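You operate a simulated robot arm through the tools that you are given. There is no shell and no other tool. Be economical: measure what you need, move in short steps, check, and stop when the job is done.

You are at the controls of a simulated two-armed robot. One attempt, no reset.

Task
Hold the orange funnel with yellow band on the bench area marked sorting steady with one hand and put the red spring in it with the other.

The check looks at the end state, three seconds after you hand in, the way a careful person would. Anything else that was tipped, shoved, dropped, spilled or broken makes it a failure.

Robot
Two 7-joint arms with two-finger parallel grippers on one trunk, on a base that drives. Base frame: it is fixed to the floor where the robot stands at the start and does not move with it; the origin is under the middle of the robot, x ahead of it, y to its left, z up; the surface under the hand at the start is at about z = 906. Lengths are in mm, angles in degrees, forces in N, time in s.
The left shoulder is at the start at [20, 138, 1275], the right one opposite. With the tool pointing down near the work surface each hand reaches from about 100 to 500 mm from the robot's upright axis, wherever it stands, measured 20 degrees to its own side. Places, roughly: orange funnel with yellow band (11x11x9 cm) [900, -200, 1000]; red spring (3x3x4 cm) [500, -200, 900]. Payload 1.57 kg a hand.
The TCP of each hand is the grasp point between the finger pads, 30 mm short of the fingertips. In the tool frame z runs along the fingers and y along their closing line. The gripper opens to 80 mm. The fingers are 17 mm wide and 12 mm thick; the gripper's body (40 by 82 mm) begins 80 mm behind the TCP.
Orientation is told as [roll, pitch, yaw] about the base's x, y, z axes, in that order, counted from this pose: with the fingers straight down and closing along the base's y, the tool's x points along the base's -x, its y along +y and its z along -z.

Tools
- The arms move only by the tool send_rows. It takes "left_series", "right_series" or both (then of equal length, played together; a hand with none holds still); each is a list of rows, each a list of 7 numbers: the closure in counts, from 0 (fully open) to 255 (shut), then the shift along the tool's x, y, z in mm, then the turn, a rotation vector about the tool's x, y, z in degrees. In form: [[grip, dx, dy, dz, ax, ay, az], ...]. A call has 1 to 8 rows; each row shifts and turns the commanded pose from where the row before left it, along the tool's axes as they then stand. Rows are played at 5 a second. More than 50 mm and 8.6 degrees between two rows, or a gripper value outside its range, and nothing of the call is played. A pose out of reach is approached as far as the arm can. The call stops where the force on the tool passes 40 N (or 10 N more than at its start, if that is more) or the arm is blocked; 0.2 s more then pass. The fingers move at their own pace (about 45 mm/s each) and stop on an object; they squeeze with about 40 N. The grip force told is the motor's: it shows also when the fingers shut on nothing. Time passes only in rows, and 0.2 s behind the last, so rows that do not move let the fingers close. The reply holds the time, the measured pose of the TCP, the force on the tool along the base axes, the opening and the grip force, in the units named above and with some noise, with the torque about the TCP (base axes, N m) and any sound that the robot's microphone picked up.
- Cameras (640 x 400 px; columns grow to the right, rows downward): "scene" is now at [185.8, -28.7, 1213.8]; the picture's right is [-0.33, -0.94, 0.00], its down [0.02, -0.01, -1.00] and it looks along [0.94, -0.33, 0.02] (base axes); focal length 214 px, centre (320, 200). "left" rides on the left gripper at [72, 7, -122] in its tool frame; the picture's right is [-0.09, 1.00, 0.00], its down [-0.84, -0.08, -0.54] and it looks along [-0.54, -0.05, 0.84] (tool axes); focal length 238 px, centre (320, 200). "right" rides on the right gripper at [72, -7, -122] in its tool frame; the picture's right is [0.09, 1.00, 0.00], its down [-0.84, 0.08, -0.54] and it looks along [-0.54, 0.05, 0.84] (tool axes); focal length 238 px, centre (320, 200). There is no depth. A picture from a camera that has moved, and an enlarged one, comes with that camera's place and axes in the base frame and with its lens.
- capture(camera): a new picture of that camera. No time passes.
- lift_body(by): slides the trunk up (or, below 0, down) by that many mm; the arms and the scene camera ride with it, the base frame stays. It gives what a move gives, with no picture.
- drive_base(legs): drives the robot by 1 to 6 legs, each [ahead, left, turn to the left] in mm, mm and degrees, along the robot's own axes; the way and the turn of a leg run together, so that a leg with both is an arc; at most 1500 mm and 180 degrees a leg. The arms and the cameras ride along, it lands a little off, and it stops where it bumps. It gives what a move gives.
- aim_head(pan, tilt): turns the head with the scene camera to pan (to the left, within 60 degrees either way) and tilt (down, from -29 to 69), counted from straight ahead of the robot. It gives what a move gives.
- enlarge(camera, box): a new picture of the part [left, top, right, bottom] of that camera's present view, enlarged. No time passes.
- job_done(): hands the job in; it is judged then, once.

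Go step by step. Nothing tells you exact positions but the pictures and the camera data: compare them with the known pose of the tool, close in by small moves and look again before you grip or let go. The budget is 120 turns and 88 pictures, counting those below and the enlarged ones. Unless the task says otherwise, let go and move clear before handing in, and close with one line.

The tools are called after ">>>" as name(argument=value, ...) on one line, values as JSON. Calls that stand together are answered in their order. send_rows: Moves the arms, as the interface text tells. Its arguments: {"type":"object","properties":{"left_series":{"type":"array"},"right_series":{"type":"array"}},"required":[]} The other tools are called the same way: lift_body (by) slides the trunk up or down; drive_base (legs) drives the base; aim_head (pan, tilt) turns the head that bears the scene camera; capture (camera) takes a picture; enlarge (camera, box) takes an enlarged picture of a part of a camera's view; job_done () hands the job in.

At the start:

```text
time_s: 0.0
left_tool_pos: [235.5, 2.2, 1187.6]
left_orientation: [0.4, 8.7, 1.1]
left_force: [90.3, -7.8, -17.2]
left_wrist_torque: [1.29, 11.97, 1.01]
left_gripper_width: 79.8
left_grip_force: 0.0
right_tool_pos: [226.2, -247.6, 1112.2]
right_orientation: [-4.6, 10.9, 0.7]
right_force: [-0.4, 0.5, -0.1]
right_wrist_torque: [-0.03, 0.04, -0.02]
right_gripper_width: 79.9
right_grip_force: 0.1
trunk travel left (down, up): [-650.0, 590.0]
robot x, y, heading: [-0.4, 1.1, -0.1]
head pan, tilt: [-19.2, -1.2]
```

scene: 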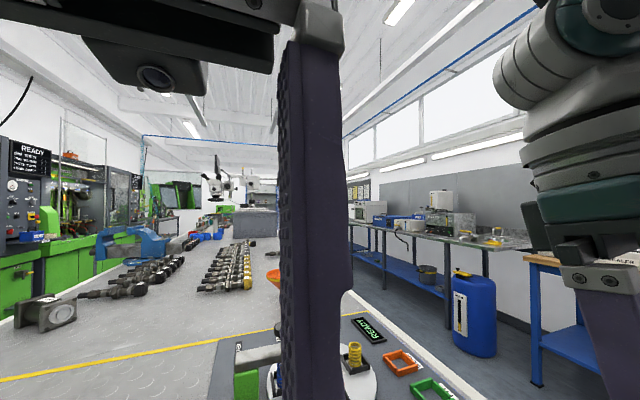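
right: 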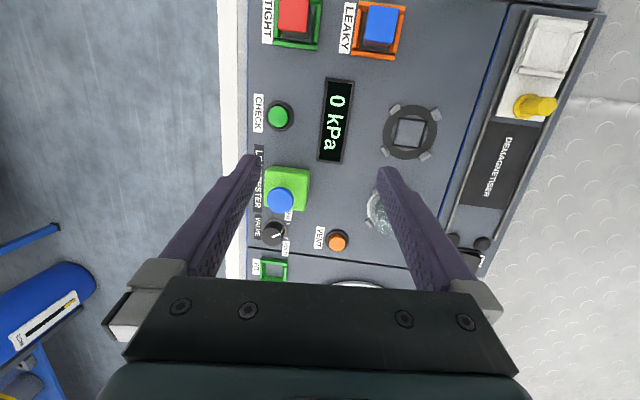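
left: 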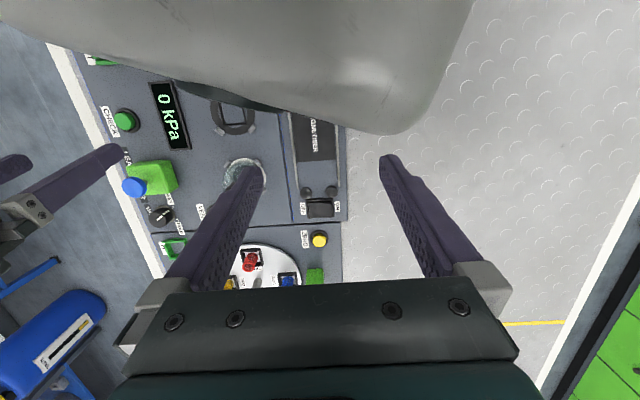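

The left hand sits right in front of the head and is already loaded with about 90 N along +x, so it is probably pressing on the head. I'll move it forward off the head in small steps first.

>>> send_rows(left_series=[[0, -15, 0, 0, 0, 0, 0], [0, -15, 0, 0, 0, 0, 0], [0, -15, 0, 0, 0, 0, 0]])

```text
time_s: 0.8
left_tool_pos: [278.2, 3.3, 1179.0]
left_orientation: [0.4, 8.9, 1.1]
left_force: [-0.6, -0.6, 0.2]
left_wrist_torque: [0.02, 0.0, -0.01]
left_gripper_width: 79.9
left_grip_force: 0.0
right_tool_pos: [225.4, -247.7, 1111.9]
right_orientation: [-4.5, 11.1, 0.7]
right_force: [0.5, 0.0, -0.5]
right_wrist_torque: [0.0, -0.02, 0.0]
right_gripper_width: 80.0
right_grip_force: 0.1
trunk travel left (down, up): [-650.0, 590.0]
robot x, y, heading: [-2.1, -1.6, 0.1]
head pan, tilt: [-19.2, -1.2]
```

The left hand is free of the load now. Next I move it to the left, out of the camera's view, and look down at the bench.

>>> send_rows(left_series=[[0, -5, 40, 0, 0, 0, 0], [0, 0, 45, 0, 0, 0, 0], [0, 0, 45, 0, 0, 0, 0], [0, 0, 45, 0, 0, 0, 0], [0, 0, 45, 0, 0, 0, 0]])

>>> aim_head(pan=-15, tilt=30)

>>> capture(camera="scene")

```text
time_s: 1.8
left_tool_pos: [261.6, 190.1, 1137.2]
left_orientation: [9.0, 17.7, 2.4]
left_force: [-0.7, -0.3, 0.3]
left_wrist_torque: [0.02, -0.01, 0.0]
left_gripper_width: 80.1
left_grip_force: 0.1
right_tool_pos: [225.9, -247.9, 1111.0]
right_orientation: [-4.6, 11.2, 0.9]
right_force: [0.5, 0.7, -0.1]
right_wrist_torque: [0.01, -0.01, 0.01]
right_gripper_width: 79.9
right_grip_force: 0.1
trunk travel left (down, up): [-650.0, 590.0]
robot x, y, heading: [2.6, 1.5, 0.0]
head pan, tilt: [-19.2, -1.2]
stopped in row 5 (left hand): the arm was blocked; the commanded pose is now the measured one
```

```text
time_s: 2.8
left_tool_pos: [261.7, 189.9, 1137.9]
left_orientation: [8.9, 17.7, 2.2]
left_force: [-0.3, -0.1, -1.0]
left_wrist_torque: [0.02, 0.02, 0.01]
left_gripper_width: 80.2
left_grip_force: 0.1
right_tool_pos: [225.6, -248.0, 1112.1]
right_orientation: [-4.5, 11.1, 0.8]
right_force: [0.6, 0.2, -0.4]
right_wrist_torque: [-0.02, -0.02, 0.01]
right_gripper_width: 80.0
right_grip_force: 0.1
trunk travel left (down, up): [-650.0, 590.0]
robot x, y, heading: [0.4, -0.4, -0.1]
head pan, tilt: [-15.0, 30.0]
```

```text
84 pictures are left
camera scene: at [188.7, -22.7, 1163.7], right [-0.26, -0.97, 0.0], down [-0.48, 0.13, -0.87], along [0.84, -0.22, -0.5], focal length 214 px, centre (320, 200)
```

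scene: 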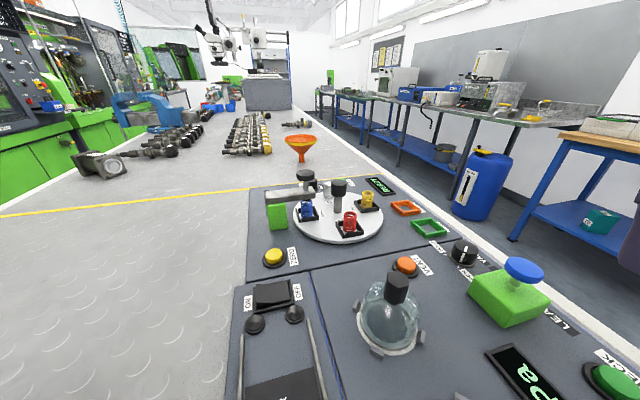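

I see a turntable with blue, red and yellow springs, and an orange funnel beyond it. I'll enlarge these areas to see details.

>>> enlarge(camera="scene", box=[240, 160, 400, 260])

>>> enlarge(camera="scene", box=[210, 100, 370, 200])

```text
4.00 times, centred on (320, 210) of scene
camera zoom: at [188.7, -22.7, 1163.7], right [-0.26, -0.97, 0.0], down [-0.48, 0.13, -0.87], along [0.84, -0.22, -0.5], focal length 858 px, centre (320, 160)
```

zoom: 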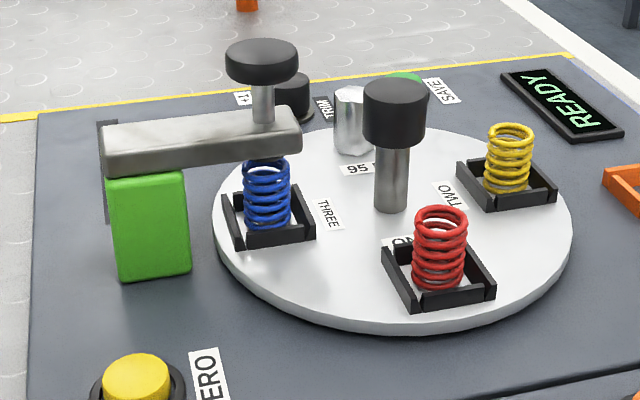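

```text
4.00 times, centred on (290, 150) of scene
camera zoom: at [188.7, -22.7, 1163.7], right [-0.26, -0.97, 0.0], down [-0.48, 0.13, -0.87], along [0.84, -0.22, -0.5], focal length 858 px, centre (440, 400)
```

zoom: 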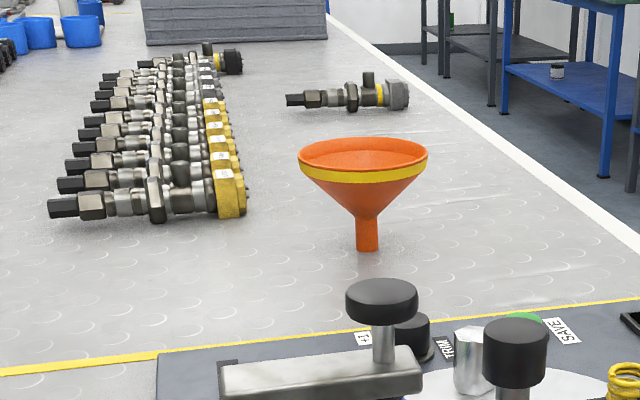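

The funnel stands on its spout on the bench near [890, -142], and the red spring stands in a low tray on the turntable near [471, -151]. The funnel is out of reach from here, so I look at the surroundings of the robot to plan the drive.

>>> aim_head(pan=-60, tilt=45)

>>> capture(camera="scene")

>>> aim_head(pan=0, tilt=69)

>>> capture(camera="scene")

>>> aim_head(pan=45, tilt=30)

>>> capture(camera="scene")

```text
time_s: 3.9
left_tool_pos: [261.2, 190.4, 1138.1]
left_orientation: [9.0, 17.7, 2.3]
left_force: [-0.7, -0.1, -0.1]
left_wrist_torque: [-0.03, -0.01, -0.02]
left_gripper_width: 79.9
left_grip_force: 0.1
right_tool_pos: [225.1, -247.8, 1110.4]
right_orientation: [-4.5, 11.1, 0.8]
right_force: [0.2, 0.3, 1.0]
right_wrist_torque: [0.0, -0.01, -0.01]
right_gripper_width: 79.9
right_grip_force: 0.0
trunk travel left (down, up): [-650.0, 590.0]
robot x, y, heading: [-2.6, -2.0, 0.2]
head pan, tilt: [-60.0, 45.0]
```

```text
81 pictures are left
camera scene: at [142.1, -69.7, 1141.0], right [-0.87, -0.5, 0.0], down [-0.35, 0.61, -0.71], along [0.35, -0.61, -0.71], focal length 214 px, centre (320, 200)
```

scene: 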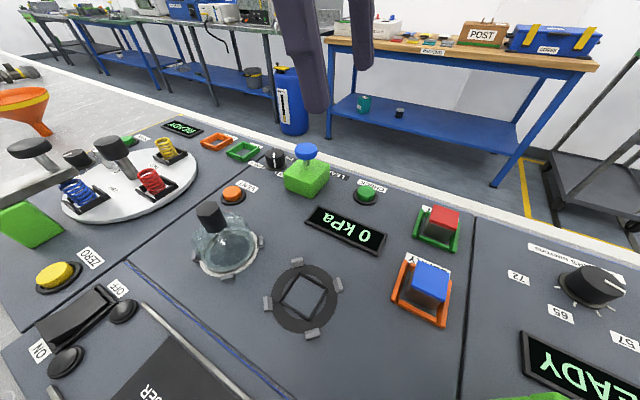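

```text
time_s: 5.2
left_tool_pos: [262.5, 189.3, 1137.0]
left_orientation: [9.0, 17.6, 2.3]
left_force: [-0.1, -1.2, 0.6]
left_wrist_torque: [-0.02, -0.03, -0.02]
left_gripper_width: 79.8
left_grip_force: 0.0
right_tool_pos: [225.3, -248.2, 1110.0]
right_orientation: [-4.5, 11.1, 0.8]
right_force: [0.0, 0.6, -0.3]
right_wrist_torque: [0.03, 0.0, -0.02]
right_gripper_width: 80.1
right_grip_force: 0.0
trunk travel left (down, up): [-650.0, 590.0]
robot x, y, heading: [-2.6, -2.1, 0.2]
head pan, tilt: [0.0, 68.8]
```

```text
80 pictures are left
camera scene: at [157.3, 0.7, 1112.1], right [0.0, -1.0, 0.0], down [-0.93, 0.0, -0.36], along [0.36, 0.0, -0.93], focal length 214 px, centre (320, 200)
```

scene: 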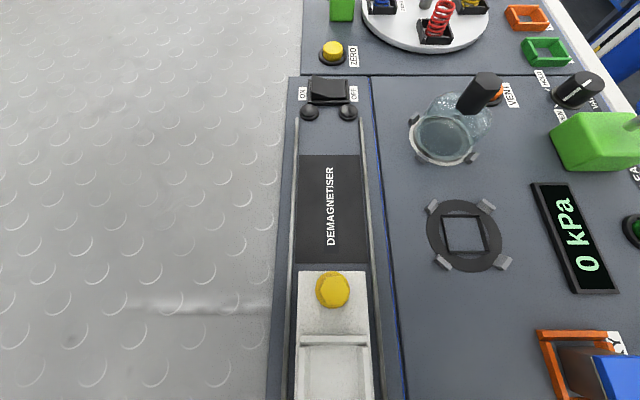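

```text
time_s: 6.3
left_tool_pos: [263.1, 189.9, 1136.4]
left_orientation: [9.1, 17.6, 2.3]
left_force: [0.0, 0.4, -0.9]
left_wrist_torque: [-0.03, 0.01, -0.05]
left_gripper_width: 80.0
left_grip_force: 0.1
right_tool_pos: [225.1, -247.0, 1111.9]
right_orientation: [-4.5, 11.1, 0.8]
right_force: [0.1, 0.9, 0.5]
right_wrist_torque: [0.01, 0.0, 0.0]
right_gripper_width: 80.0
right_grip_force: 0.0
trunk travel left (down, up): [-650.0, 590.0]
robot x, y, heading: [2.1, -1.2, 0.1]
head pan, tilt: [45.0, 30.0]
```

```text
79 pictures are left
camera scene: at [165.4, 64.6, 1163.5], right [0.71, -0.71, 0.0], down [-0.35, -0.35, -0.87], along [0.61, 0.61, -0.5], focal length 214 px, centre (320, 200)
```

scene: 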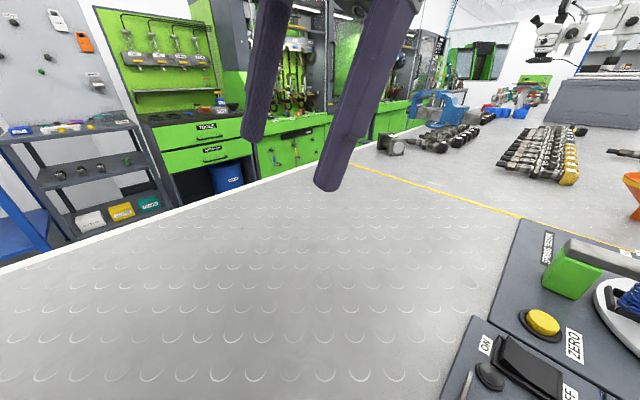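

The bench seems to extend close to the robot's body, so I check where its near edge is relative to the base.

>>> aim_head(pan=60, tilt=60)

>>> capture(camera="scene")

>>> aim_head(pan=-60, tilt=69)

>>> capture(camera="scene")

```text
time_s: 7.3
left_tool_pos: [262.0, 188.8, 1138.4]
left_orientation: [9.0, 17.6, 2.3]
left_force: [0.7, -0.2, -0.6]
left_wrist_torque: [-0.02, -0.03, 0.0]
left_gripper_width: 80.1
left_grip_force: 0.0
right_tool_pos: [225.9, -247.8, 1111.8]
right_orientation: [-4.5, 11.2, 0.9]
right_force: [0.0, 0.2, 0.2]
right_wrist_torque: [-0.01, 0.0, 0.0]
right_gripper_width: 80.1
right_grip_force: 0.0
trunk travel left (down, up): [-650.0, 590.0]
robot x, y, heading: [-0.1, 3.2, -0.1]
head pan, tilt: [60.0, 60.0]
```

```text
78 pictures are left
camera scene: at [134.7, 58.5, 1121.6], right [0.87, -0.5, 0.0], down [-0.43, -0.75, -0.5], along [0.25, 0.43, -0.87], focal length 214 px, centre (320, 200)
```

scene: 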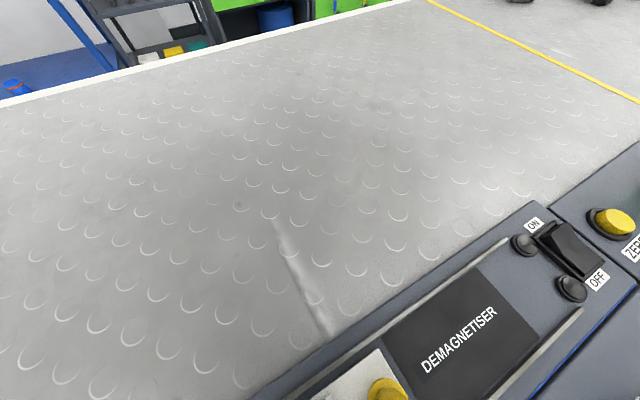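

```text
time_s: 9.3
left_tool_pos: [262.7, 188.5, 1137.2]
left_orientation: [9.1, 17.6, 2.3]
left_force: [0.6, 0.0, 0.9]
left_wrist_torque: [-0.02, 0.01, 0.01]
left_gripper_width: 80.0
left_grip_force: 0.1
right_tool_pos: [225.5, -247.3, 1111.2]
right_orientation: [-4.4, 10.9, 0.8]
right_force: [0.3, 0.4, 0.0]
right_wrist_torque: [0.0, 0.02, 0.0]
right_gripper_width: 80.1
right_grip_force: 0.0
trunk travel left (down, up): [-650.0, 590.0]
robot x, y, heading: [3.5, 4.1, 0.1]
head pan, tilt: [-60.0, 68.8]
```

```text
77 pictures are left
camera scene: at [129.3, -47.7, 1112.1], right [-0.87, -0.5, 0.0], down [-0.47, 0.81, -0.36], along [0.18, -0.31, -0.93], focal length 214 px, centre (320, 200)
```

scene: 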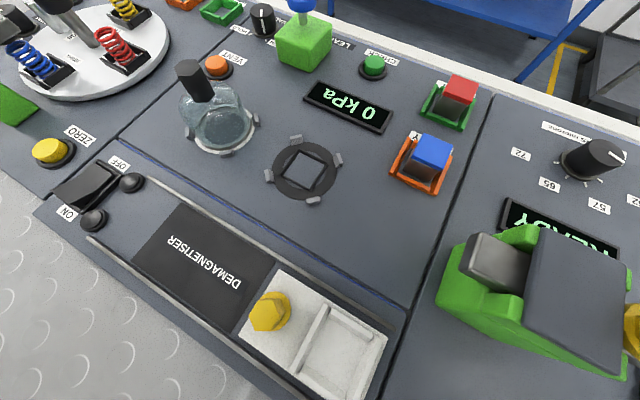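

The bench appears to extend under and around the robot. I raise the trunk to get a better overview, also of the robot's own column.

>>> lift_body(by=450)

>>> aim_head(pan=0, tilt=69)

>>> capture(camera="scene")

>>> aim_head(pan=-35, tilt=45)

>>> capture(camera="scene")

```text
refused: 450 is not a number from -400 to 400
```

```text
time_s: 10.6
left_tool_pos: [262.4, 190.0, 1137.2]
left_orientation: [8.9, 17.6, 2.3]
left_force: [-0.5, -0.1, -0.2]
left_wrist_torque: [0.02, 0.02, -0.02]
left_gripper_width: 80.0
left_grip_force: 0.0
right_tool_pos: [224.6, -247.5, 1111.7]
right_orientation: [-4.6, 11.1, 0.8]
right_force: [0.1, -0.1, 0.6]
right_wrist_torque: [-0.03, -0.01, -0.03]
right_gripper_width: 80.0
right_grip_force: 0.0
trunk travel left (down, up): [-650.0, 590.0]
robot x, y, heading: [0.6, 3.5, -0.1]
head pan, tilt: [0.0, 68.8]
```

```text
76 pictures are left
camera scene: at [157.3, 0.7, 1112.1], right [0.0, -1.0, 0.0], down [-0.93, 0.0, -0.36], along [0.36, 0.0, -0.93], focal length 214 px, centre (320, 200)
```

scene: 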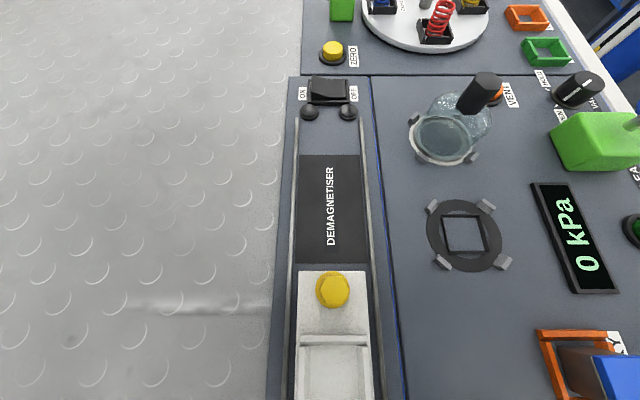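

```text
time_s: 11.6
left_tool_pos: [262.2, 188.4, 1137.1]
left_orientation: [8.9, 17.6, 2.5]
left_force: [-0.2, 0.6, 0.8]
left_wrist_torque: [0.01, 0.04, -0.02]
left_gripper_width: 79.9
left_grip_force: 0.0
right_tool_pos: [226.0, -249.1, 1110.8]
right_orientation: [-4.5, 11.0, 0.8]
right_force: [1.2, 0.1, 0.3]
right_wrist_torque: [-0.03, 0.0, -0.01]
right_gripper_width: 79.8
right_grip_force: 0.0
trunk travel left (down, up): [-650.0, 590.0]
robot x, y, heading: [-0.6, 3.0, 0.2]
head pan, tilt: [-35.0, 45.0]
```

```text
75 pictures are left
camera scene: at [168.0, -45.9, 1140.9], right [-0.57, -0.82, 0.0], down [-0.58, 0.41, -0.71], along [0.58, -0.4, -0.71], focal length 214 px, centre (320, 200)
```

scene: 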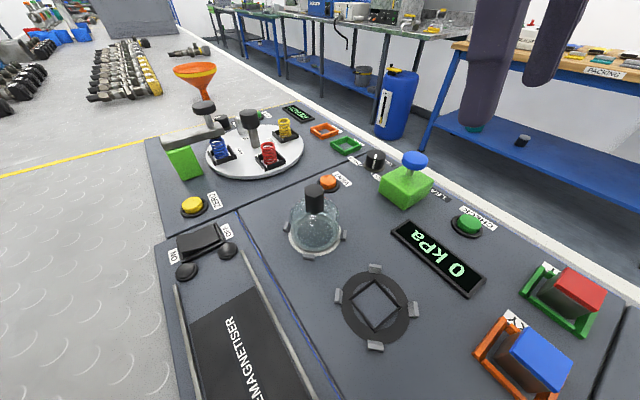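

The lift is limited to 400 per call. I raise it by 400 and look down again.

>>> lift_body(by=400)

>>> aim_head(pan=0, tilt=69)

>>> capture(camera="scene")

>>> aim_head(pan=-20, tilt=45)

>>> capture(camera="scene")

```text
time_s: 15.4
left_tool_pos: [262.1, 189.6, 1537.4]
left_orientation: [9.0, 17.5, 2.4]
left_force: [0.2, 0.8, 0.9]
left_wrist_torque: [-0.03, -0.01, -0.02]
left_gripper_width: 79.6
left_grip_force: 0.1
right_tool_pos: [225.6, -248.2, 1512.0]
right_orientation: [-4.5, 11.0, 0.7]
right_force: [0.3, 0.5, 0.3]
right_wrist_torque: [0.01, 0.01, 0.03]
right_gripper_width: 80.1
right_grip_force: 0.0
trunk travel left (down, up): [-1050.0, 190.0]
robot x, y, heading: [-0.2, 1.1, 0.2]
head pan, tilt: [-35.0, 45.0]
```

```text
time_s: 16.4
left_tool_pos: [262.0, 189.3, 1537.3]
left_orientation: [8.9, 17.7, 2.3]
left_force: [0.0, -0.1, 0.5]
left_wrist_torque: [0.02, 0.02, 0.05]
left_gripper_width: 80.1
left_grip_force: 0.2
right_tool_pos: [225.0, -246.7, 1511.4]
right_orientation: [-4.4, 11.0, 0.9]
right_force: [0.1, 0.0, 0.6]
right_wrist_torque: [0.0, -0.02, -0.01]
right_gripper_width: 79.9
right_grip_force: 0.0
trunk travel left (down, up): [-1050.0, 190.0]
robot x, y, heading: [-2.8, 3.3, 0.1]
head pan, tilt: [0.0, 68.8]
```

```text
74 pictures are left
camera scene: at [157.3, 0.7, 1512.2], right [0.0, -1.0, 0.0], down [-0.93, 0.0, -0.36], along [0.36, 0.0, -0.93], focal length 214 px, centre (320, 200)
```

scene: 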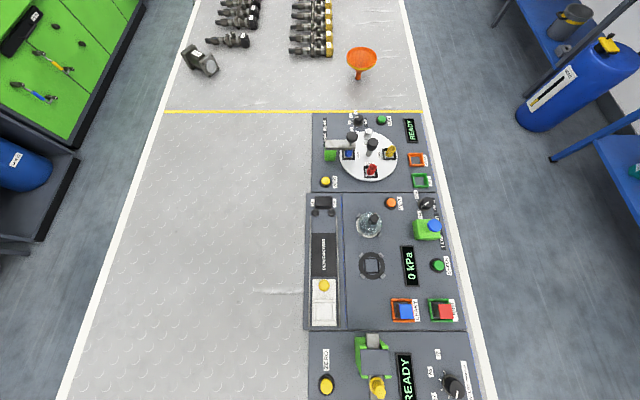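

```text
time_s: 17.3
left_tool_pos: [262.2, 189.5, 1537.7]
left_orientation: [9.0, 17.7, 2.3]
left_force: [0.2, 0.7, -0.5]
left_wrist_torque: [-0.01, -0.02, 0.02]
left_gripper_width: 80.3
left_grip_force: 0.1
right_tool_pos: [226.3, -247.9, 1510.8]
right_orientation: [-4.6, 11.0, 0.8]
right_force: [0.8, 0.2, 0.3]
right_wrist_torque: [0.02, -0.01, -0.01]
right_gripper_width: 79.7
right_grip_force: 0.1
trunk travel left (down, up): [-1050.0, 190.0]
robot x, y, heading: [1.0, -0.1, -0.2]
head pan, tilt: [-20.0, 45.0]
```

```text
73 pictures are left
camera scene: at [177.8, -27.0, 1540.9], right [-0.34, -0.94, 0.0], down [-0.67, 0.24, -0.71], along [0.66, -0.24, -0.71], focal length 214 px, centre (320, 200)
```

scene: 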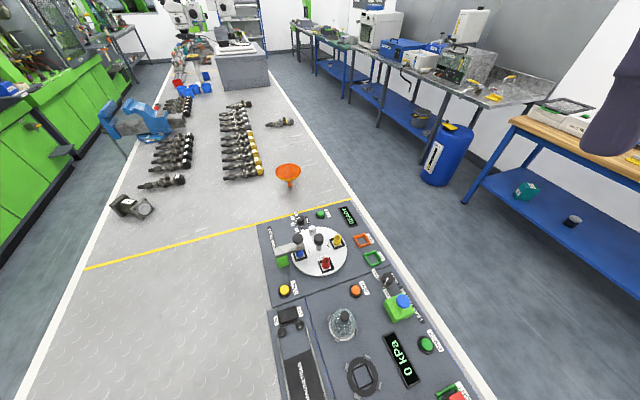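

From above: bench about 0.88 m wide, the turntable with the red spring, then the funnel past the yellow line. I test driving with a short step ahead, arms high and clear.

>>> drive_base(legs=[[60, 0, 0]])

>>> aim_head(pan=-60, tilt=60)

>>> capture(camera="scene")

```text
time_s: 18.3
left_tool_pos: [319.6, 189.2, 1538.2]
left_orientation: [9.0, 17.7, 2.4]
left_force: [0.9, 0.3, 0.1]
left_wrist_torque: [-0.01, 0.0, 0.02]
left_gripper_width: 79.9
left_grip_force: 0.1
right_tool_pos: [285.6, -246.9, 1510.1]
right_orientation: [-4.6, 10.9, 0.8]
right_force: [-0.2, -0.5, -0.4]
right_wrist_torque: [-0.01, -0.01, 0.02]
right_gripper_width: 79.8
right_grip_force: 0.0
trunk travel left (down, up): [-1050.0, 190.0]
robot x, y, heading: [59.4, -0.9, 0.1]
head pan, tilt: [-20.0, 45.0]
```

```text
time_s: 19.4
left_tool_pos: [321.5, 190.9, 1537.0]
left_orientation: [9.1, 17.5, 2.3]
left_force: [0.7, 0.2, 0.5]
left_wrist_torque: [0.02, -0.01, 0.0]
left_gripper_width: 79.9
left_grip_force: 0.0
right_tool_pos: [285.6, -246.2, 1511.4]
right_orientation: [-4.5, 11.2, 0.8]
right_force: [0.4, -0.5, 0.4]
right_wrist_torque: [0.05, 0.0, 0.0]
right_gripper_width: 80.2
right_grip_force: 0.0
trunk travel left (down, up): [-1050.0, 190.0]
robot x, y, heading: [57.1, 1.7, -0.3]
head pan, tilt: [-60.0, 60.0]
```

```text
72 pictures are left
camera scene: at [194.4, -56.9, 1521.5], right [-0.87, -0.5, 0.0], down [-0.43, 0.75, -0.5], along [0.25, -0.43, -0.87], focal length 214 px, centre (320, 200)
```

scene: 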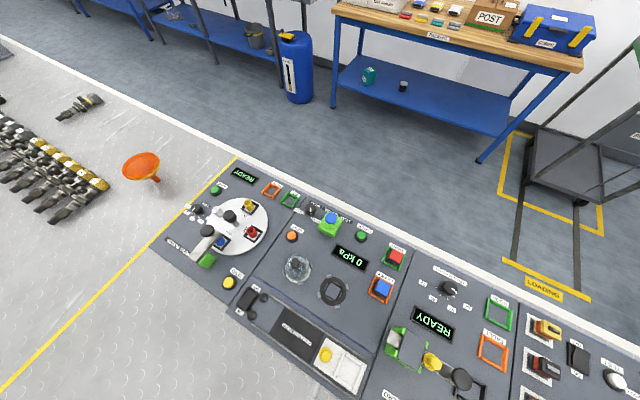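

Driving works and nothing was touched. The robot is now at [58, 0], from where the spring (~[471, -151]) is at about 440 mm and -20°, ideal for the right hand. I straighten the right hand, move it over the spring while still high, then lower the trunk.

>>> send_rows(right_series=[[0, -20, 10, 0, -2.3, -5.5, 0], [0, -20, 10, 0, -2.3, -5.5, 0], [0, -25, 15, 0, 0, 0, 0], [0, -30, 15, 0, 0, 0, 0], [0, -30, 15, 0, 0, 0, 0], [0, -30, 15, 0, 0, 0, 0], [0, -25, 15, 0, 0, 0, 0], [0, 0, 0, 0, 0, 0, 0]])

>>> aim_head(pan=-20, tilt=40)

>>> lift_body(by=-350)

>>> capture(camera="right")

>>> capture(camera="scene")

```text
time_s: 21.2
left_tool_pos: [322.6, 190.0, 1537.1]
left_orientation: [8.9, 17.6, 2.4]
left_force: [-0.4, 0.3, -0.7]
left_wrist_torque: [0.04, -0.02, -0.01]
left_gripper_width: 80.2
left_grip_force: 0.0
right_tool_pos: [462.8, -148.2, 1504.6]
right_orientation: [0.1, -0.1, 1.3]
right_force: [-0.3, 1.1, -0.5]
right_wrist_torque: [-0.02, 0.01, -0.02]
right_gripper_width: 79.9
right_grip_force: 0.0
trunk travel left (down, up): [-1050.0, 190.0]
robot x, y, heading: [60.1, 0.2, -0.1]
head pan, tilt: [-60.0, 60.0]
```

```text
time_s: 22.2
left_tool_pos: [321.0, 190.2, 1536.8]
left_orientation: [9.0, 17.6, 2.3]
left_force: [0.3, -0.6, -0.6]
left_wrist_torque: [0.01, 0.05, 0.01]
left_gripper_width: 79.9
left_grip_force: 0.0
right_tool_pos: [463.7, -148.5, 1504.6]
right_orientation: [0.1, -0.1, 1.4]
right_force: [0.4, 0.4, 0.0]
right_wrist_torque: [0.03, 0.02, -0.02]
right_gripper_width: 80.2
right_grip_force: 0.1
trunk travel left (down, up): [-1050.0, 190.0]
robot x, y, heading: [58.1, 3.0, -0.0]
head pan, tilt: [-20.0, 40.0]
```

```text
time_s: 25.6
left_tool_pos: [320.9, 189.9, 1186.1]
left_orientation: [9.0, 17.6, 2.3]
left_force: [0.3, -0.5, -0.3]
left_wrist_torque: [0.02, -0.01, 0.03]
left_gripper_width: 80.0
left_grip_force: 0.2
right_tool_pos: [463.2, -148.4, 1154.5]
right_orientation: [0.1, 0.0, 1.3]
right_force: [-0.1, -0.2, 0.4]
right_wrist_torque: [0.02, -0.04, 0.02]
right_gripper_width: 79.9
right_grip_force: 0.1
trunk travel left (down, up): [-700.0, 540.0]
robot x, y, heading: [59.6, 0.6, 0.3]
head pan, tilt: [-20.0, 40.0]
```

```text
71 pictures are left
camera right: at [390.9, -156.5, 1277.5], right [-0.11, 0.99, 0.0], down [0.84, 0.09, 0.54], along [0.54, 0.06, -0.84], focal length 238 px, centre (320, 200)
```

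right: 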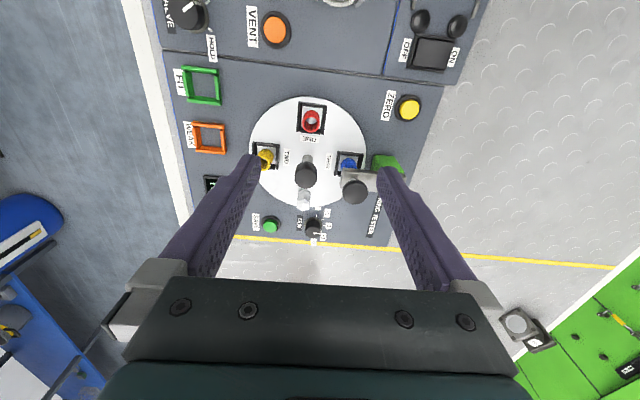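

```text
70 pictures are left
camera scene: at [240.9, -28.2, 1198.3], right [-0.34, -0.94, 0.0], down [-0.6, 0.22, -0.77], along [0.72, -0.26, -0.64], focal length 214 px, centre (320, 200)
```

scene: 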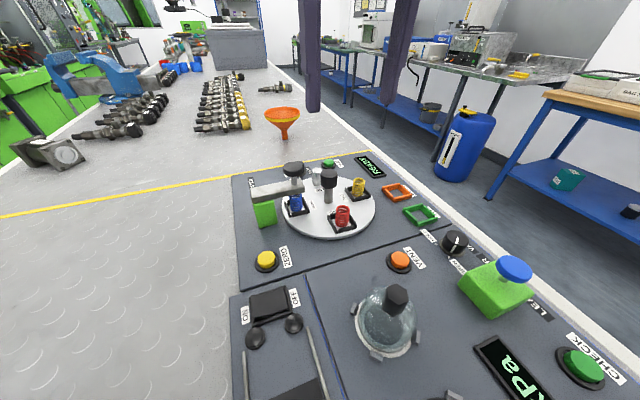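

The right wrist camera puts the red spring near [473, -159]. I enlarge it to see the tray and pick the closing direction.

>>> enlarge(camera="right", box=[240, 80, 384, 170])

>>> enlarge(camera="scene", box=[270, 150, 398, 230])

```text
4.44 times, centred on (312, 125) of right
camera zoom: at [390.9, -156.5, 1277.5], right [-0.11, 0.99, 0.0], down [0.84, 0.09, 0.54], along [0.54, 0.06, -0.84], focal length 1059 px, centre (356, 533)
```

zoom: 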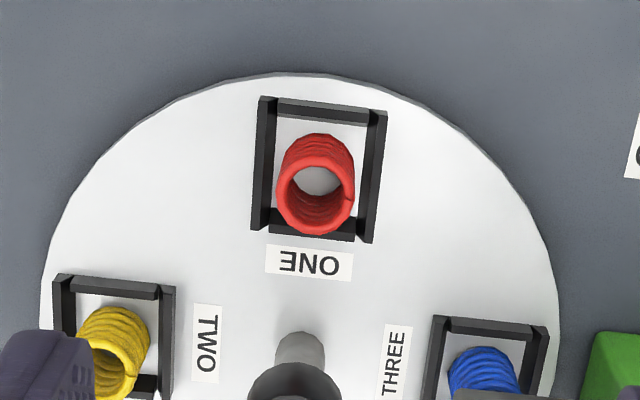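

```text
5.00 times, centred on (334, 190) of scene
camera zoom: at [240.9, -28.2, 1198.3], right [-0.34, -0.94, 0.0], down [-0.6, 0.22, -0.77], along [0.72, -0.26, -0.64], focal length 1072 px, centre (250, 250)
```

zoom: 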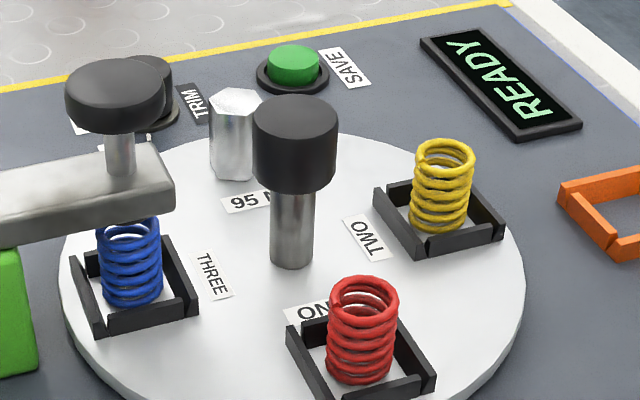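

The red spring's axis is about [475, -157], top at z ≈ 962, tray walls about 10 mm high and too close for the fingers to enter, so I'll grip with tips above the walls, closing along y. First I go to just above it.

>>> send_rows(right_series=[[0, -11, -8, 0, 0, 0, 0], [0, 0, 0, 40, 0, 0, 0], [0, 0, 0, 40, 0, 0, 0], [0, 0, 0, 40, 0, 0, 0], [0, 0, 0, 20, 0, 0, 0], [0, 0, 0, 0, 0, 0, 0]])

>>> capture(camera="right")

>>> enlarge(camera="scene", box=[250, 120, 442, 240])

```text
time_s: 27.1
left_tool_pos: [321.1, 190.0, 1187.3]
left_orientation: [8.9, 17.6, 2.3]
left_force: [-0.2, -0.2, 0.3]
left_wrist_torque: [-0.03, -0.04, -0.01]
left_gripper_width: 80.0
left_grip_force: 0.1
right_tool_pos: [474.0, -155.3, 1013.5]
right_orientation: [0.0, 0.0, 1.3]
right_force: [1.0, -0.1, 0.0]
right_wrist_torque: [0.01, 0.03, -0.03]
right_gripper_width: 80.2
right_grip_force: 0.1
trunk travel left (down, up): [-700.0, 540.0]
robot x, y, heading: [57.5, 1.8, -0.1]
head pan, tilt: [-20.0, 40.0]
```

```text
67 pictures are left
camera right: at [402.1, -163.4, 1136.9], right [-0.11, 0.99, 0.0], down [0.84, 0.09, 0.54], along [0.54, 0.06, -0.84], focal length 238 px, centre (320, 200)
```

right: 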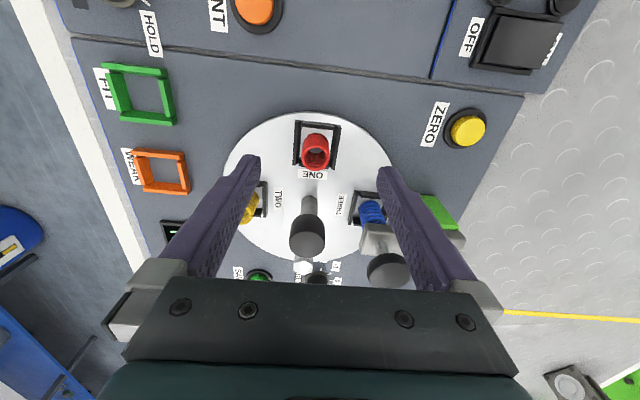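

```text
3.33 times, centred on (346, 180) of scene
camera zoom: at [240.9, -28.2, 1198.2], right [-0.34, -0.94, 0.0], down [-0.6, 0.22, -0.77], along [0.72, -0.26, -0.64], focal length 715 px, centre (233, 267)
```

zoom: 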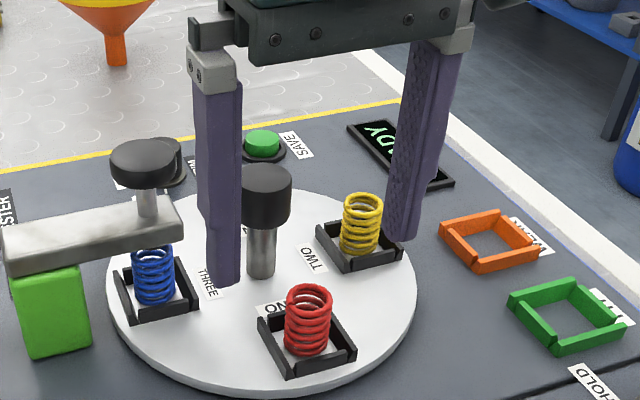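

I enlarge the wrist view to refine the spring's position relative to the fingers.

>>> enlarge(camera="right", box=[232, 100, 392, 200])

```text
4.00 times, centred on (312, 150) of right
camera zoom: at [402.1, -163.4, 1136.9], right [-0.11, 0.99, 0.0], down [0.84, 0.09, 0.54], along [0.54, 0.06, -0.84], focal length 953 px, centre (352, 400)
```

zoom: 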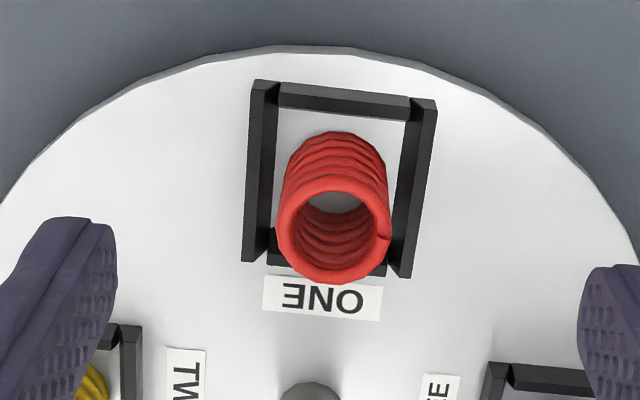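

The spring's axis is at about [475.5, -158.5]. I correct by a few mm and descend to TCP z ≈ 970, keeping the tips above the tray walls.

>>> send_rows(right_series=[[0, -1.5, -3, 0, 0, 0, 0], [0, 0, 0, 20, 0, 0, 0], [0, 0, 0, 15, 0, 0, 0], [0, 0, 0, 8, 0, 0, 0], [0, 0, 0, 0, 0, 0, 0]])

>>> enlarge(camera="right", box=[220, 100, 412, 220])

>>> enlarge(camera="scene", box=[270, 150, 430, 250])

```text
time_s: 28.2
left_tool_pos: [322.4, 191.3, 1186.9]
left_orientation: [9.0, 17.6, 2.4]
left_force: [0.0, -0.5, 0.1]
left_wrist_torque: [-0.01, 0.01, -0.03]
left_gripper_width: 79.9
left_grip_force: 0.1
right_tool_pos: [475.9, -158.1, 971.2]
right_orientation: [0.3, 0.0, 1.4]
right_force: [0.1, 0.1, -0.1]
right_wrist_torque: [0.01, 0.01, 0.03]
right_gripper_width: 80.1
right_grip_force: 0.0
trunk travel left (down, up): [-700.0, 540.0]
robot x, y, heading: [57.5, -0.9, 0.1]
head pan, tilt: [-20.0, 40.0]
```

```text
3.33 times, centred on (316, 160) of right
camera zoom: at [403.6, -166.2, 1094.5], right [-0.11, 0.99, 0.0], down [0.84, 0.09, 0.54], along [0.54, 0.06, -0.84], focal length 794 px, centre (333, 333)
```

zoom: 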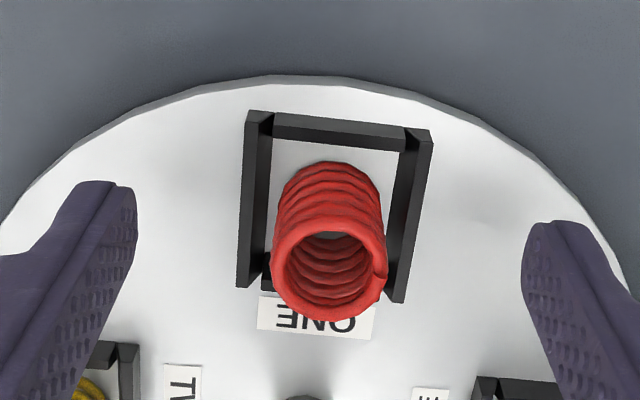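

```text
4.00 times, centred on (350, 200) of scene
camera zoom: at [240.9, -28.2, 1198.2], right [-0.34, -0.94, 0.0], down [-0.6, 0.22, -0.77], along [0.72, -0.26, -0.64], focal length 858 px, centre (200, 200)
```

zoom: 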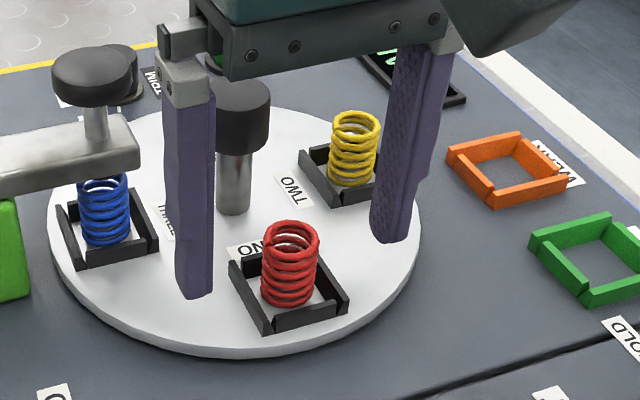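

Spring and finger line agree within about 1 mm and the tips are above the tray. I close the right gripper.

>>> send_rows(right_series=[[140, 0, 0, 0, 0, 0, 0], [160, 0, 0, 0, 0, 0, 0], [255, 0, 0, 0, 0, 0, 0], [255, 0, 0, 0, 0, 0, 0], [255, 0, 0, 0, 0, 0, 0]])

>>> enlarge(camera="right", box=[220, 100, 412, 220])

```text
time_s: 29.4
left_tool_pos: [321.0, 189.2, 1187.5]
left_orientation: [9.0, 17.6, 2.2]
left_force: [-0.2, 1.0, 0.0]
left_wrist_torque: [0.02, 0.02, 0.01]
left_gripper_width: 80.1
left_grip_force: 0.0
right_tool_pos: [475.6, -158.3, 972.2]
right_orientation: [0.1, 0.0, 1.4]
right_force: [0.4, 0.2, 0.8]
right_wrist_torque: [-0.03, 0.01, -0.01]
right_gripper_width: 22.8
right_grip_force: 26.3
trunk travel left (down, up): [-700.0, 540.0]
robot x, y, heading: [56.9, -1.4, -0.0]
head pan, tilt: [-20.0, 40.0]
```

```text
3.33 times, centred on (316, 160) of right
camera zoom: at [403.6, -166.2, 1094.8], right [-0.11, 0.99, 0.0], down [0.84, 0.09, 0.54], along [0.54, 0.06, -0.84], focal length 794 px, centre (333, 333)
```

zoom: 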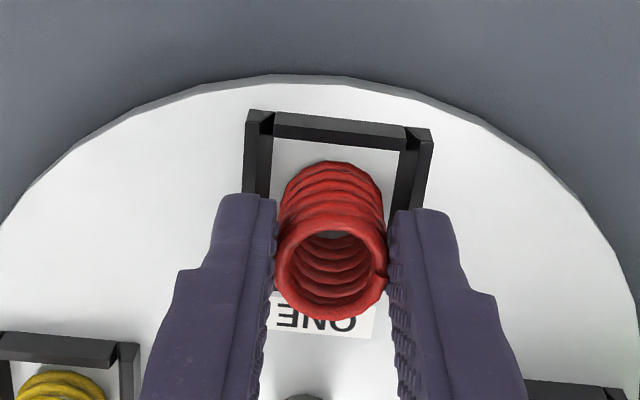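

The spring is gripped at 22.8 mm width. I lift it straight up, slowly first.

>>> send_rows(right_series=[[255, 0, 0, -8, 0, 0, 0], [255, 0, 0, -15, 0, 0, 0], [255, 0, 0, -30, 0, 0, 0], [255, 0, 0, -40, 0, 0, 0], [255, 0, 0, -40, 0, 0, 0], [255, 0, 0, -40, 0, 0, 0]])

>>> capture(camera="right")

>>> capture(camera="scene")

```text
time_s: 30.9
left_tool_pos: [321.2, 190.2, 1186.8]
left_orientation: [9.1, 17.6, 2.3]
left_force: [0.6, 0.2, 0.7]
left_wrist_torque: [-0.03, -0.01, 0.03]
left_gripper_width: 80.0
left_grip_force: 0.1
right_tool_pos: [475.0, -159.5, 1145.5]
right_orientation: [0.1, 0.0, 1.3]
right_force: [-0.6, -0.2, -1.1]
right_wrist_torque: [-0.01, -0.02, -0.01]
right_gripper_width: 21.5
right_grip_force: 34.6
trunk travel left (down, up): [-700.0, 540.0]
robot x, y, heading: [59.7, -1.0, -0.2]
head pan, tilt: [-20.0, 40.0]
```

```text
61 pictures are left
camera right: at [403.8, -168.5, 1267.5], right [-0.11, 0.99, 0.0], down [0.84, 0.09, 0.54], along [0.54, 0.06, -0.84], focal length 238 px, centre (320, 200)
```

right: 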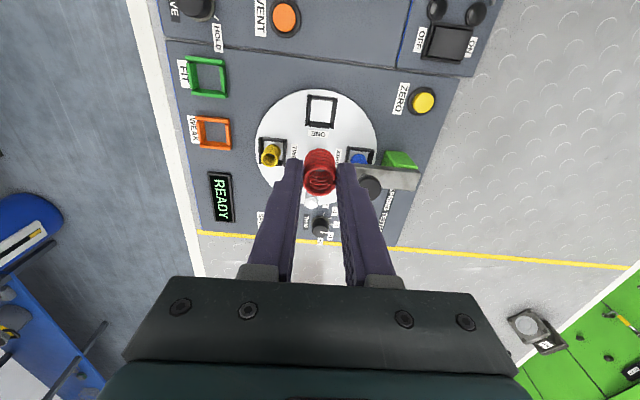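

```text
60 pictures are left
camera scene: at [240.9, -28.2, 1198.2], right [-0.34, -0.94, 0.0], down [-0.6, 0.22, -0.77], along [0.72, -0.26, -0.64], focal length 214 px, centre (320, 200)
```

scene: 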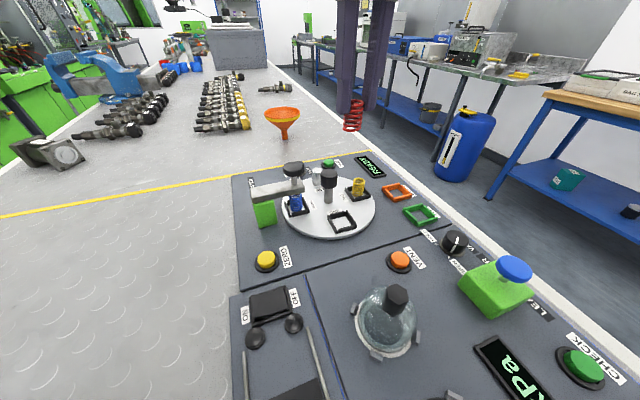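

The spring is held cleanly and its tray is empty. I raise the trunk and drive so that the funnel lies about 400 mm straight ahead of the robot (target about [565, 87], heading -35°).

>>> lift_body(by=250)

>>> drive_base(legs=[[250, 87, 0], [257, 0, 0], [0, 0, -35]])

>>> aim_head(pan=0, tilt=60)

>>> capture(camera="scene")

```text
time_s: 33.4
left_tool_pos: [321.4, 189.8, 1437.7]
left_orientation: [9.0, 17.6, 2.4]
left_force: [-0.4, -0.2, -0.3]
left_wrist_torque: [0.01, 0.0, 0.03]
left_gripper_width: 80.0
left_grip_force: 0.1
right_tool_pos: [476.1, -159.7, 1394.5]
right_orientation: [0.1, 0.0, 1.3]
right_force: [0.4, -0.7, -0.1]
right_wrist_torque: [-0.02, 0.01, -0.01]
right_gripper_width: 21.8
right_grip_force: 34.4
trunk travel left (down, up): [-950.0, 290.0]
robot x, y, heading: [60.3, 0.9, -0.0]
head pan, tilt: [-20.0, 40.0]
```

```text
time_s: 38.4
left_tool_pos: [890.7, 92.0, 1437.7]
left_orientation: [9.0, 17.6, -32.8]
left_force: [-0.1, -0.3, -0.1]
left_wrist_torque: [0.02, -0.01, 0.0]
left_gripper_width: 79.9
left_grip_force: 0.0
right_tool_pos: [814.9, -283.7, 1394.6]
right_orientation: [0.1, 0.1, -33.9]
right_force: [-0.6, 0.4, 0.1]
right_wrist_torque: [0.0, 0.01, 0.01]
right_gripper_width: 21.6
right_grip_force: 34.3
trunk travel left (down, up): [-950.0, 290.0]
robot x, y, heading: [567.2, 85.7, -35.3]
head pan, tilt: [-20.0, 40.0]
```

```text
time_s: 39.3
left_tool_pos: [891.6, 92.6, 1436.6]
left_orientation: [9.0, 17.7, -32.8]
left_force: [0.1, -0.1, 0.5]
left_wrist_torque: [0.02, -0.03, 0.0]
left_gripper_width: 80.0
left_grip_force: 0.0
right_tool_pos: [815.4, -282.7, 1394.2]
right_orientation: [0.2, 0.0, -33.9]
right_force: [0.5, -0.4, 0.1]
right_wrist_torque: [0.01, -0.01, 0.01]
right_gripper_width: 21.6
right_grip_force: 34.8
trunk travel left (down, up): [-950.0, 290.0]
robot x, y, heading: [572.0, 87.2, -35.3]
head pan, tilt: [0.0, 60.0]
```

```text
59 pictures are left
camera scene: at [705.1, -7.7, 1421.6], right [-0.58, -0.82, 0.0], down [-0.71, 0.5, -0.5], along [0.41, -0.29, -0.87], focal length 214 px, centre (320, 200)
```

scene: 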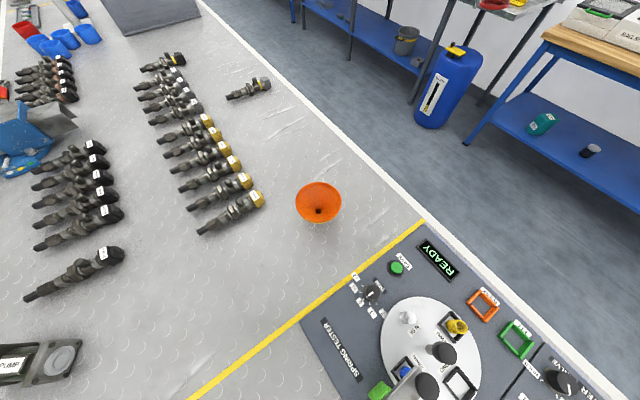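

The funnel stands undisturbed around [906, -147], about 410 mm straight ahead. I'll bring the left hand in low from the left, tilted forward, to grip the spout under the cone. First I turn the left hand while it is still high: upright and yawed to about -65°.

>>> send_rows(left_series=[[0, 0, 0, 0, 8.5, 0, 0], [0, 0, 0, 0, 0, -8.5, 0], [0, 0, 0, 0, 0, -8.5, 0], [0, 0, 0, 0, 0, 0, 8], [0, 0, 0, 0, 0, 0, 8], [0, 0, 0, 0, 0, 0, 8], [0, 0, 0, 0, 0, 0, 8], [0, 0, 0, 0, 0, 0, 0]])

```text
time_s: 41.3
left_tool_pos: [884.1, 108.0, 1411.2]
left_orientation: [-0.1, 8.5, -64.6]
left_force: [0.1, 0.2, 0.3]
left_wrist_torque: [0.0, -0.01, 0.01]
left_gripper_width: 79.9
left_grip_force: 0.0
right_tool_pos: [815.2, -283.2, 1394.5]
right_orientation: [0.1, 0.1, -34.0]
right_force: [0.4, -0.3, 0.2]
right_wrist_torque: [0.03, 0.0, 0.04]
right_gripper_width: 21.6
right_grip_force: 34.7
trunk travel left (down, up): [-950.0, 290.0]
robot x, y, heading: [566.5, 89.5, -35.3]
head pan, tilt: [0.0, 60.0]
stopped in row 8 (left hand): the arm was blocked; the commanded pose is now the measured one
```

The left arm reached a joint limit because the hand is cramped close to the shoulder. I move it lower and further out, still well above everything.

>>> send_rows(left_series=[[0, -10, -10, 30, 0, 0, 0], [0, -20, -15, 30, 0, 0, 0], [0, -25, -15, 30, 0, 0, 0], [0, -25, -15, 30, 0, -4, 0], [0, -25, -15, 30, 0, -4.5, 0], [0, 0, 0, 0, 0, 0, 0]])

```text
time_s: 42.7
left_tool_pos: [856.2, -0.2, 1248.8]
left_orientation: [-0.2, -0.3, -64.7]
left_force: [0.1, 1.0, 0.0]
left_wrist_torque: [0.01, 0.01, -0.03]
left_gripper_width: 79.8
left_grip_force: 0.1
right_tool_pos: [815.1, -283.7, 1393.9]
right_orientation: [0.1, 0.1, -33.9]
right_force: [-0.6, 0.0, -1.3]
right_wrist_torque: [0.0, 0.0, 0.01]
right_gripper_width: 21.6
right_grip_force: 34.4
trunk travel left (down, up): [-950.0, 290.0]
robot x, y, heading: [569.9, 83.2, -35.2]
head pan, tilt: [0.0, 60.0]
```

That worked. Now I tilt the left hand forward in steps (to pitch about -50°).

>>> send_rows(left_series=[[0, 0, 0, 0, 0, -8, 0], [0, 0, 0, 0, 0, -8, 0], [0, 0, 0, 0, 0, -8, 0], [0, 0, 0, 0, 0, -8, 0], [0, 0, 0, 0, 0, -8, 0], [0, 0, 0, 0, 0, -8, 0], [0, 0, 0, 0, 0, 0, 0]])

>>> capture(camera="scene")

>>> capture(camera="left")

```text
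time_s: 44.3
left_tool_pos: [855.6, 0.6, 1249.5]
left_orientation: [-0.4, -48.3, -64.3]
left_force: [-0.7, -0.6, 0.5]
left_wrist_torque: [0.02, 0.01, 0.0]
left_gripper_width: 79.8
left_grip_force: 0.1
right_tool_pos: [816.0, -284.2, 1394.5]
right_orientation: [0.1, 0.0, -33.8]
right_force: [-0.4, -0.4, -0.6]
right_wrist_torque: [-0.01, 0.03, 0.01]
right_gripper_width: 21.7
right_grip_force: 34.5
trunk travel left (down, up): [-950.0, 290.0]
robot x, y, heading: [567.4, 89.0, -35.3]
head pan, tilt: [0.0, 60.0]
```

```text
58 pictures are left
camera scene: at [705.1, -7.6, 1421.5], right [-0.58, -0.82, 0.0], down [-0.71, 0.5, -0.5], along [0.41, -0.29, -0.87], focal length 214 px, centre (320, 200)
```

scene: 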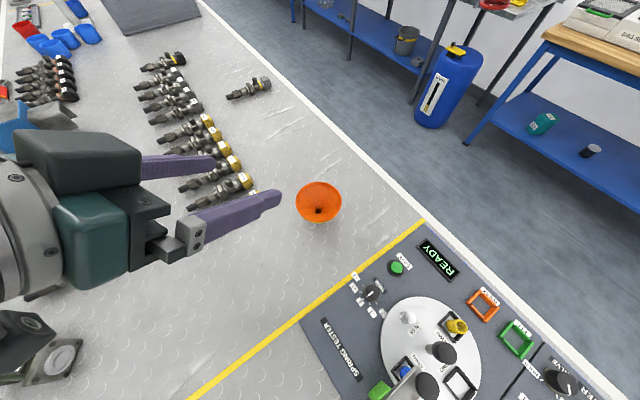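

```text
57 pictures are left
camera left: at [803.1, 128.9, 1277.0], right [0.93, 0.37, 0.07], down [0.0, -0.17, 0.99], along [0.38, -0.91, -0.16], focal length 238 px, centre (320, 200)
```

left: 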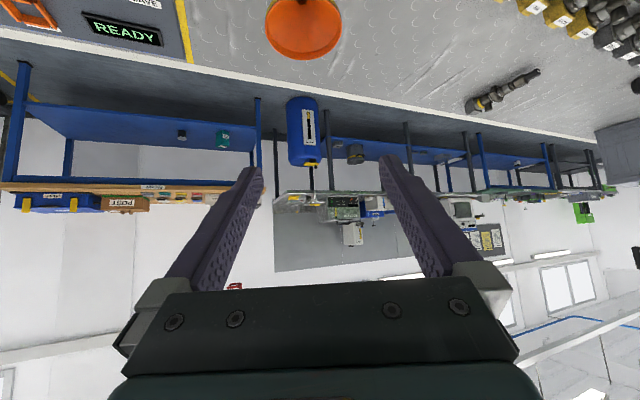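

The pose works and the gripper camera, now on the underside, looks almost level. I tilt a bit more (to about -55°) and lower the trunk, staying well clear of the funnel.

>>> send_rows(left_series=[[0, 0, 0, 0, 0, -7, 0], [0, 0, 0, 0, 0, 0, 0]])

>>> lift_body(by=-260)

>>> capture(camera="left")

>>> capture(camera="scene")

```text
time_s: 44.9
left_tool_pos: [855.9, 1.0, 1249.9]
left_orientation: [-0.4, -55.3, -64.3]
left_force: [0.8, 0.6, 0.4]
left_wrist_torque: [0.0, -0.03, -0.03]
left_gripper_width: 80.1
left_grip_force: 0.0
right_tool_pos: [815.7, -284.4, 1393.9]
right_orientation: [0.0, 0.0, -33.8]
right_force: [0.7, -0.6, -1.2]
right_wrist_torque: [0.01, 0.0, -0.01]
right_gripper_width: 21.7
right_grip_force: 34.2
trunk travel left (down, up): [-950.0, 290.0]
robot x, y, heading: [568.3, 86.3, -35.3]
head pan, tilt: [0.0, 60.0]
```

```text
time_s: 47.5
left_tool_pos: [856.1, 0.1, 988.7]
left_orientation: [-0.3, -55.1, -64.4]
left_force: [1.1, -0.3, -0.5]
left_wrist_torque: [-0.03, -0.03, 0.01]
left_gripper_width: 80.0
left_grip_force: 0.0
right_tool_pos: [815.5, -283.9, 1133.8]
right_orientation: [0.1, 0.0, -33.9]
right_force: [-0.5, -0.4, 0.3]
right_wrist_torque: [0.0, -0.02, -0.06]
right_gripper_width: 21.3
right_grip_force: 34.6
trunk travel left (down, up): [-690.0, 550.0]
robot x, y, heading: [567.2, 85.7, -35.2]
head pan, tilt: [0.0, 60.0]
```

```text
56 pictures are left
camera left: at [802.1, 130.8, 999.9], right [0.92, 0.38, 0.07], down [-0.05, -0.06, 1.0], along [0.38, -0.92, -0.04], focal length 238 px, centre (320, 200)
```

left: 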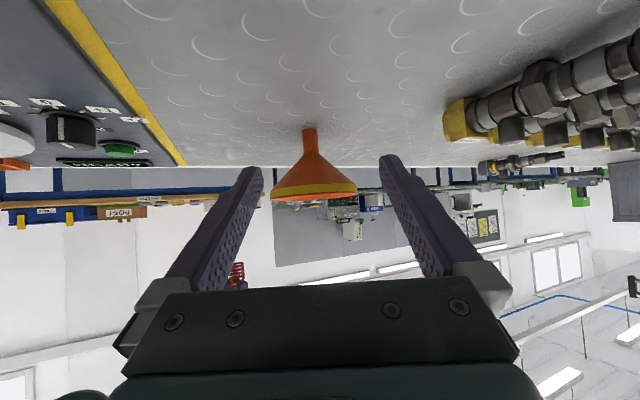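

```text
55 pictures are left
camera scene: at [705.1, -7.6, 1161.5], right [-0.58, -0.82, 0.0], down [-0.71, 0.5, -0.5], along [0.41, -0.29, -0.87], focal length 214 px, centre (320, 200)
```

scene: 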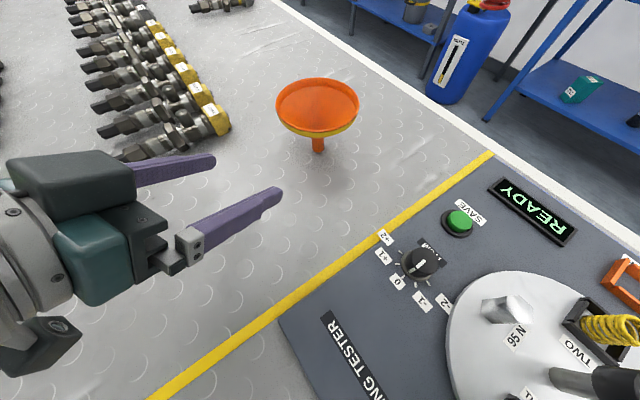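

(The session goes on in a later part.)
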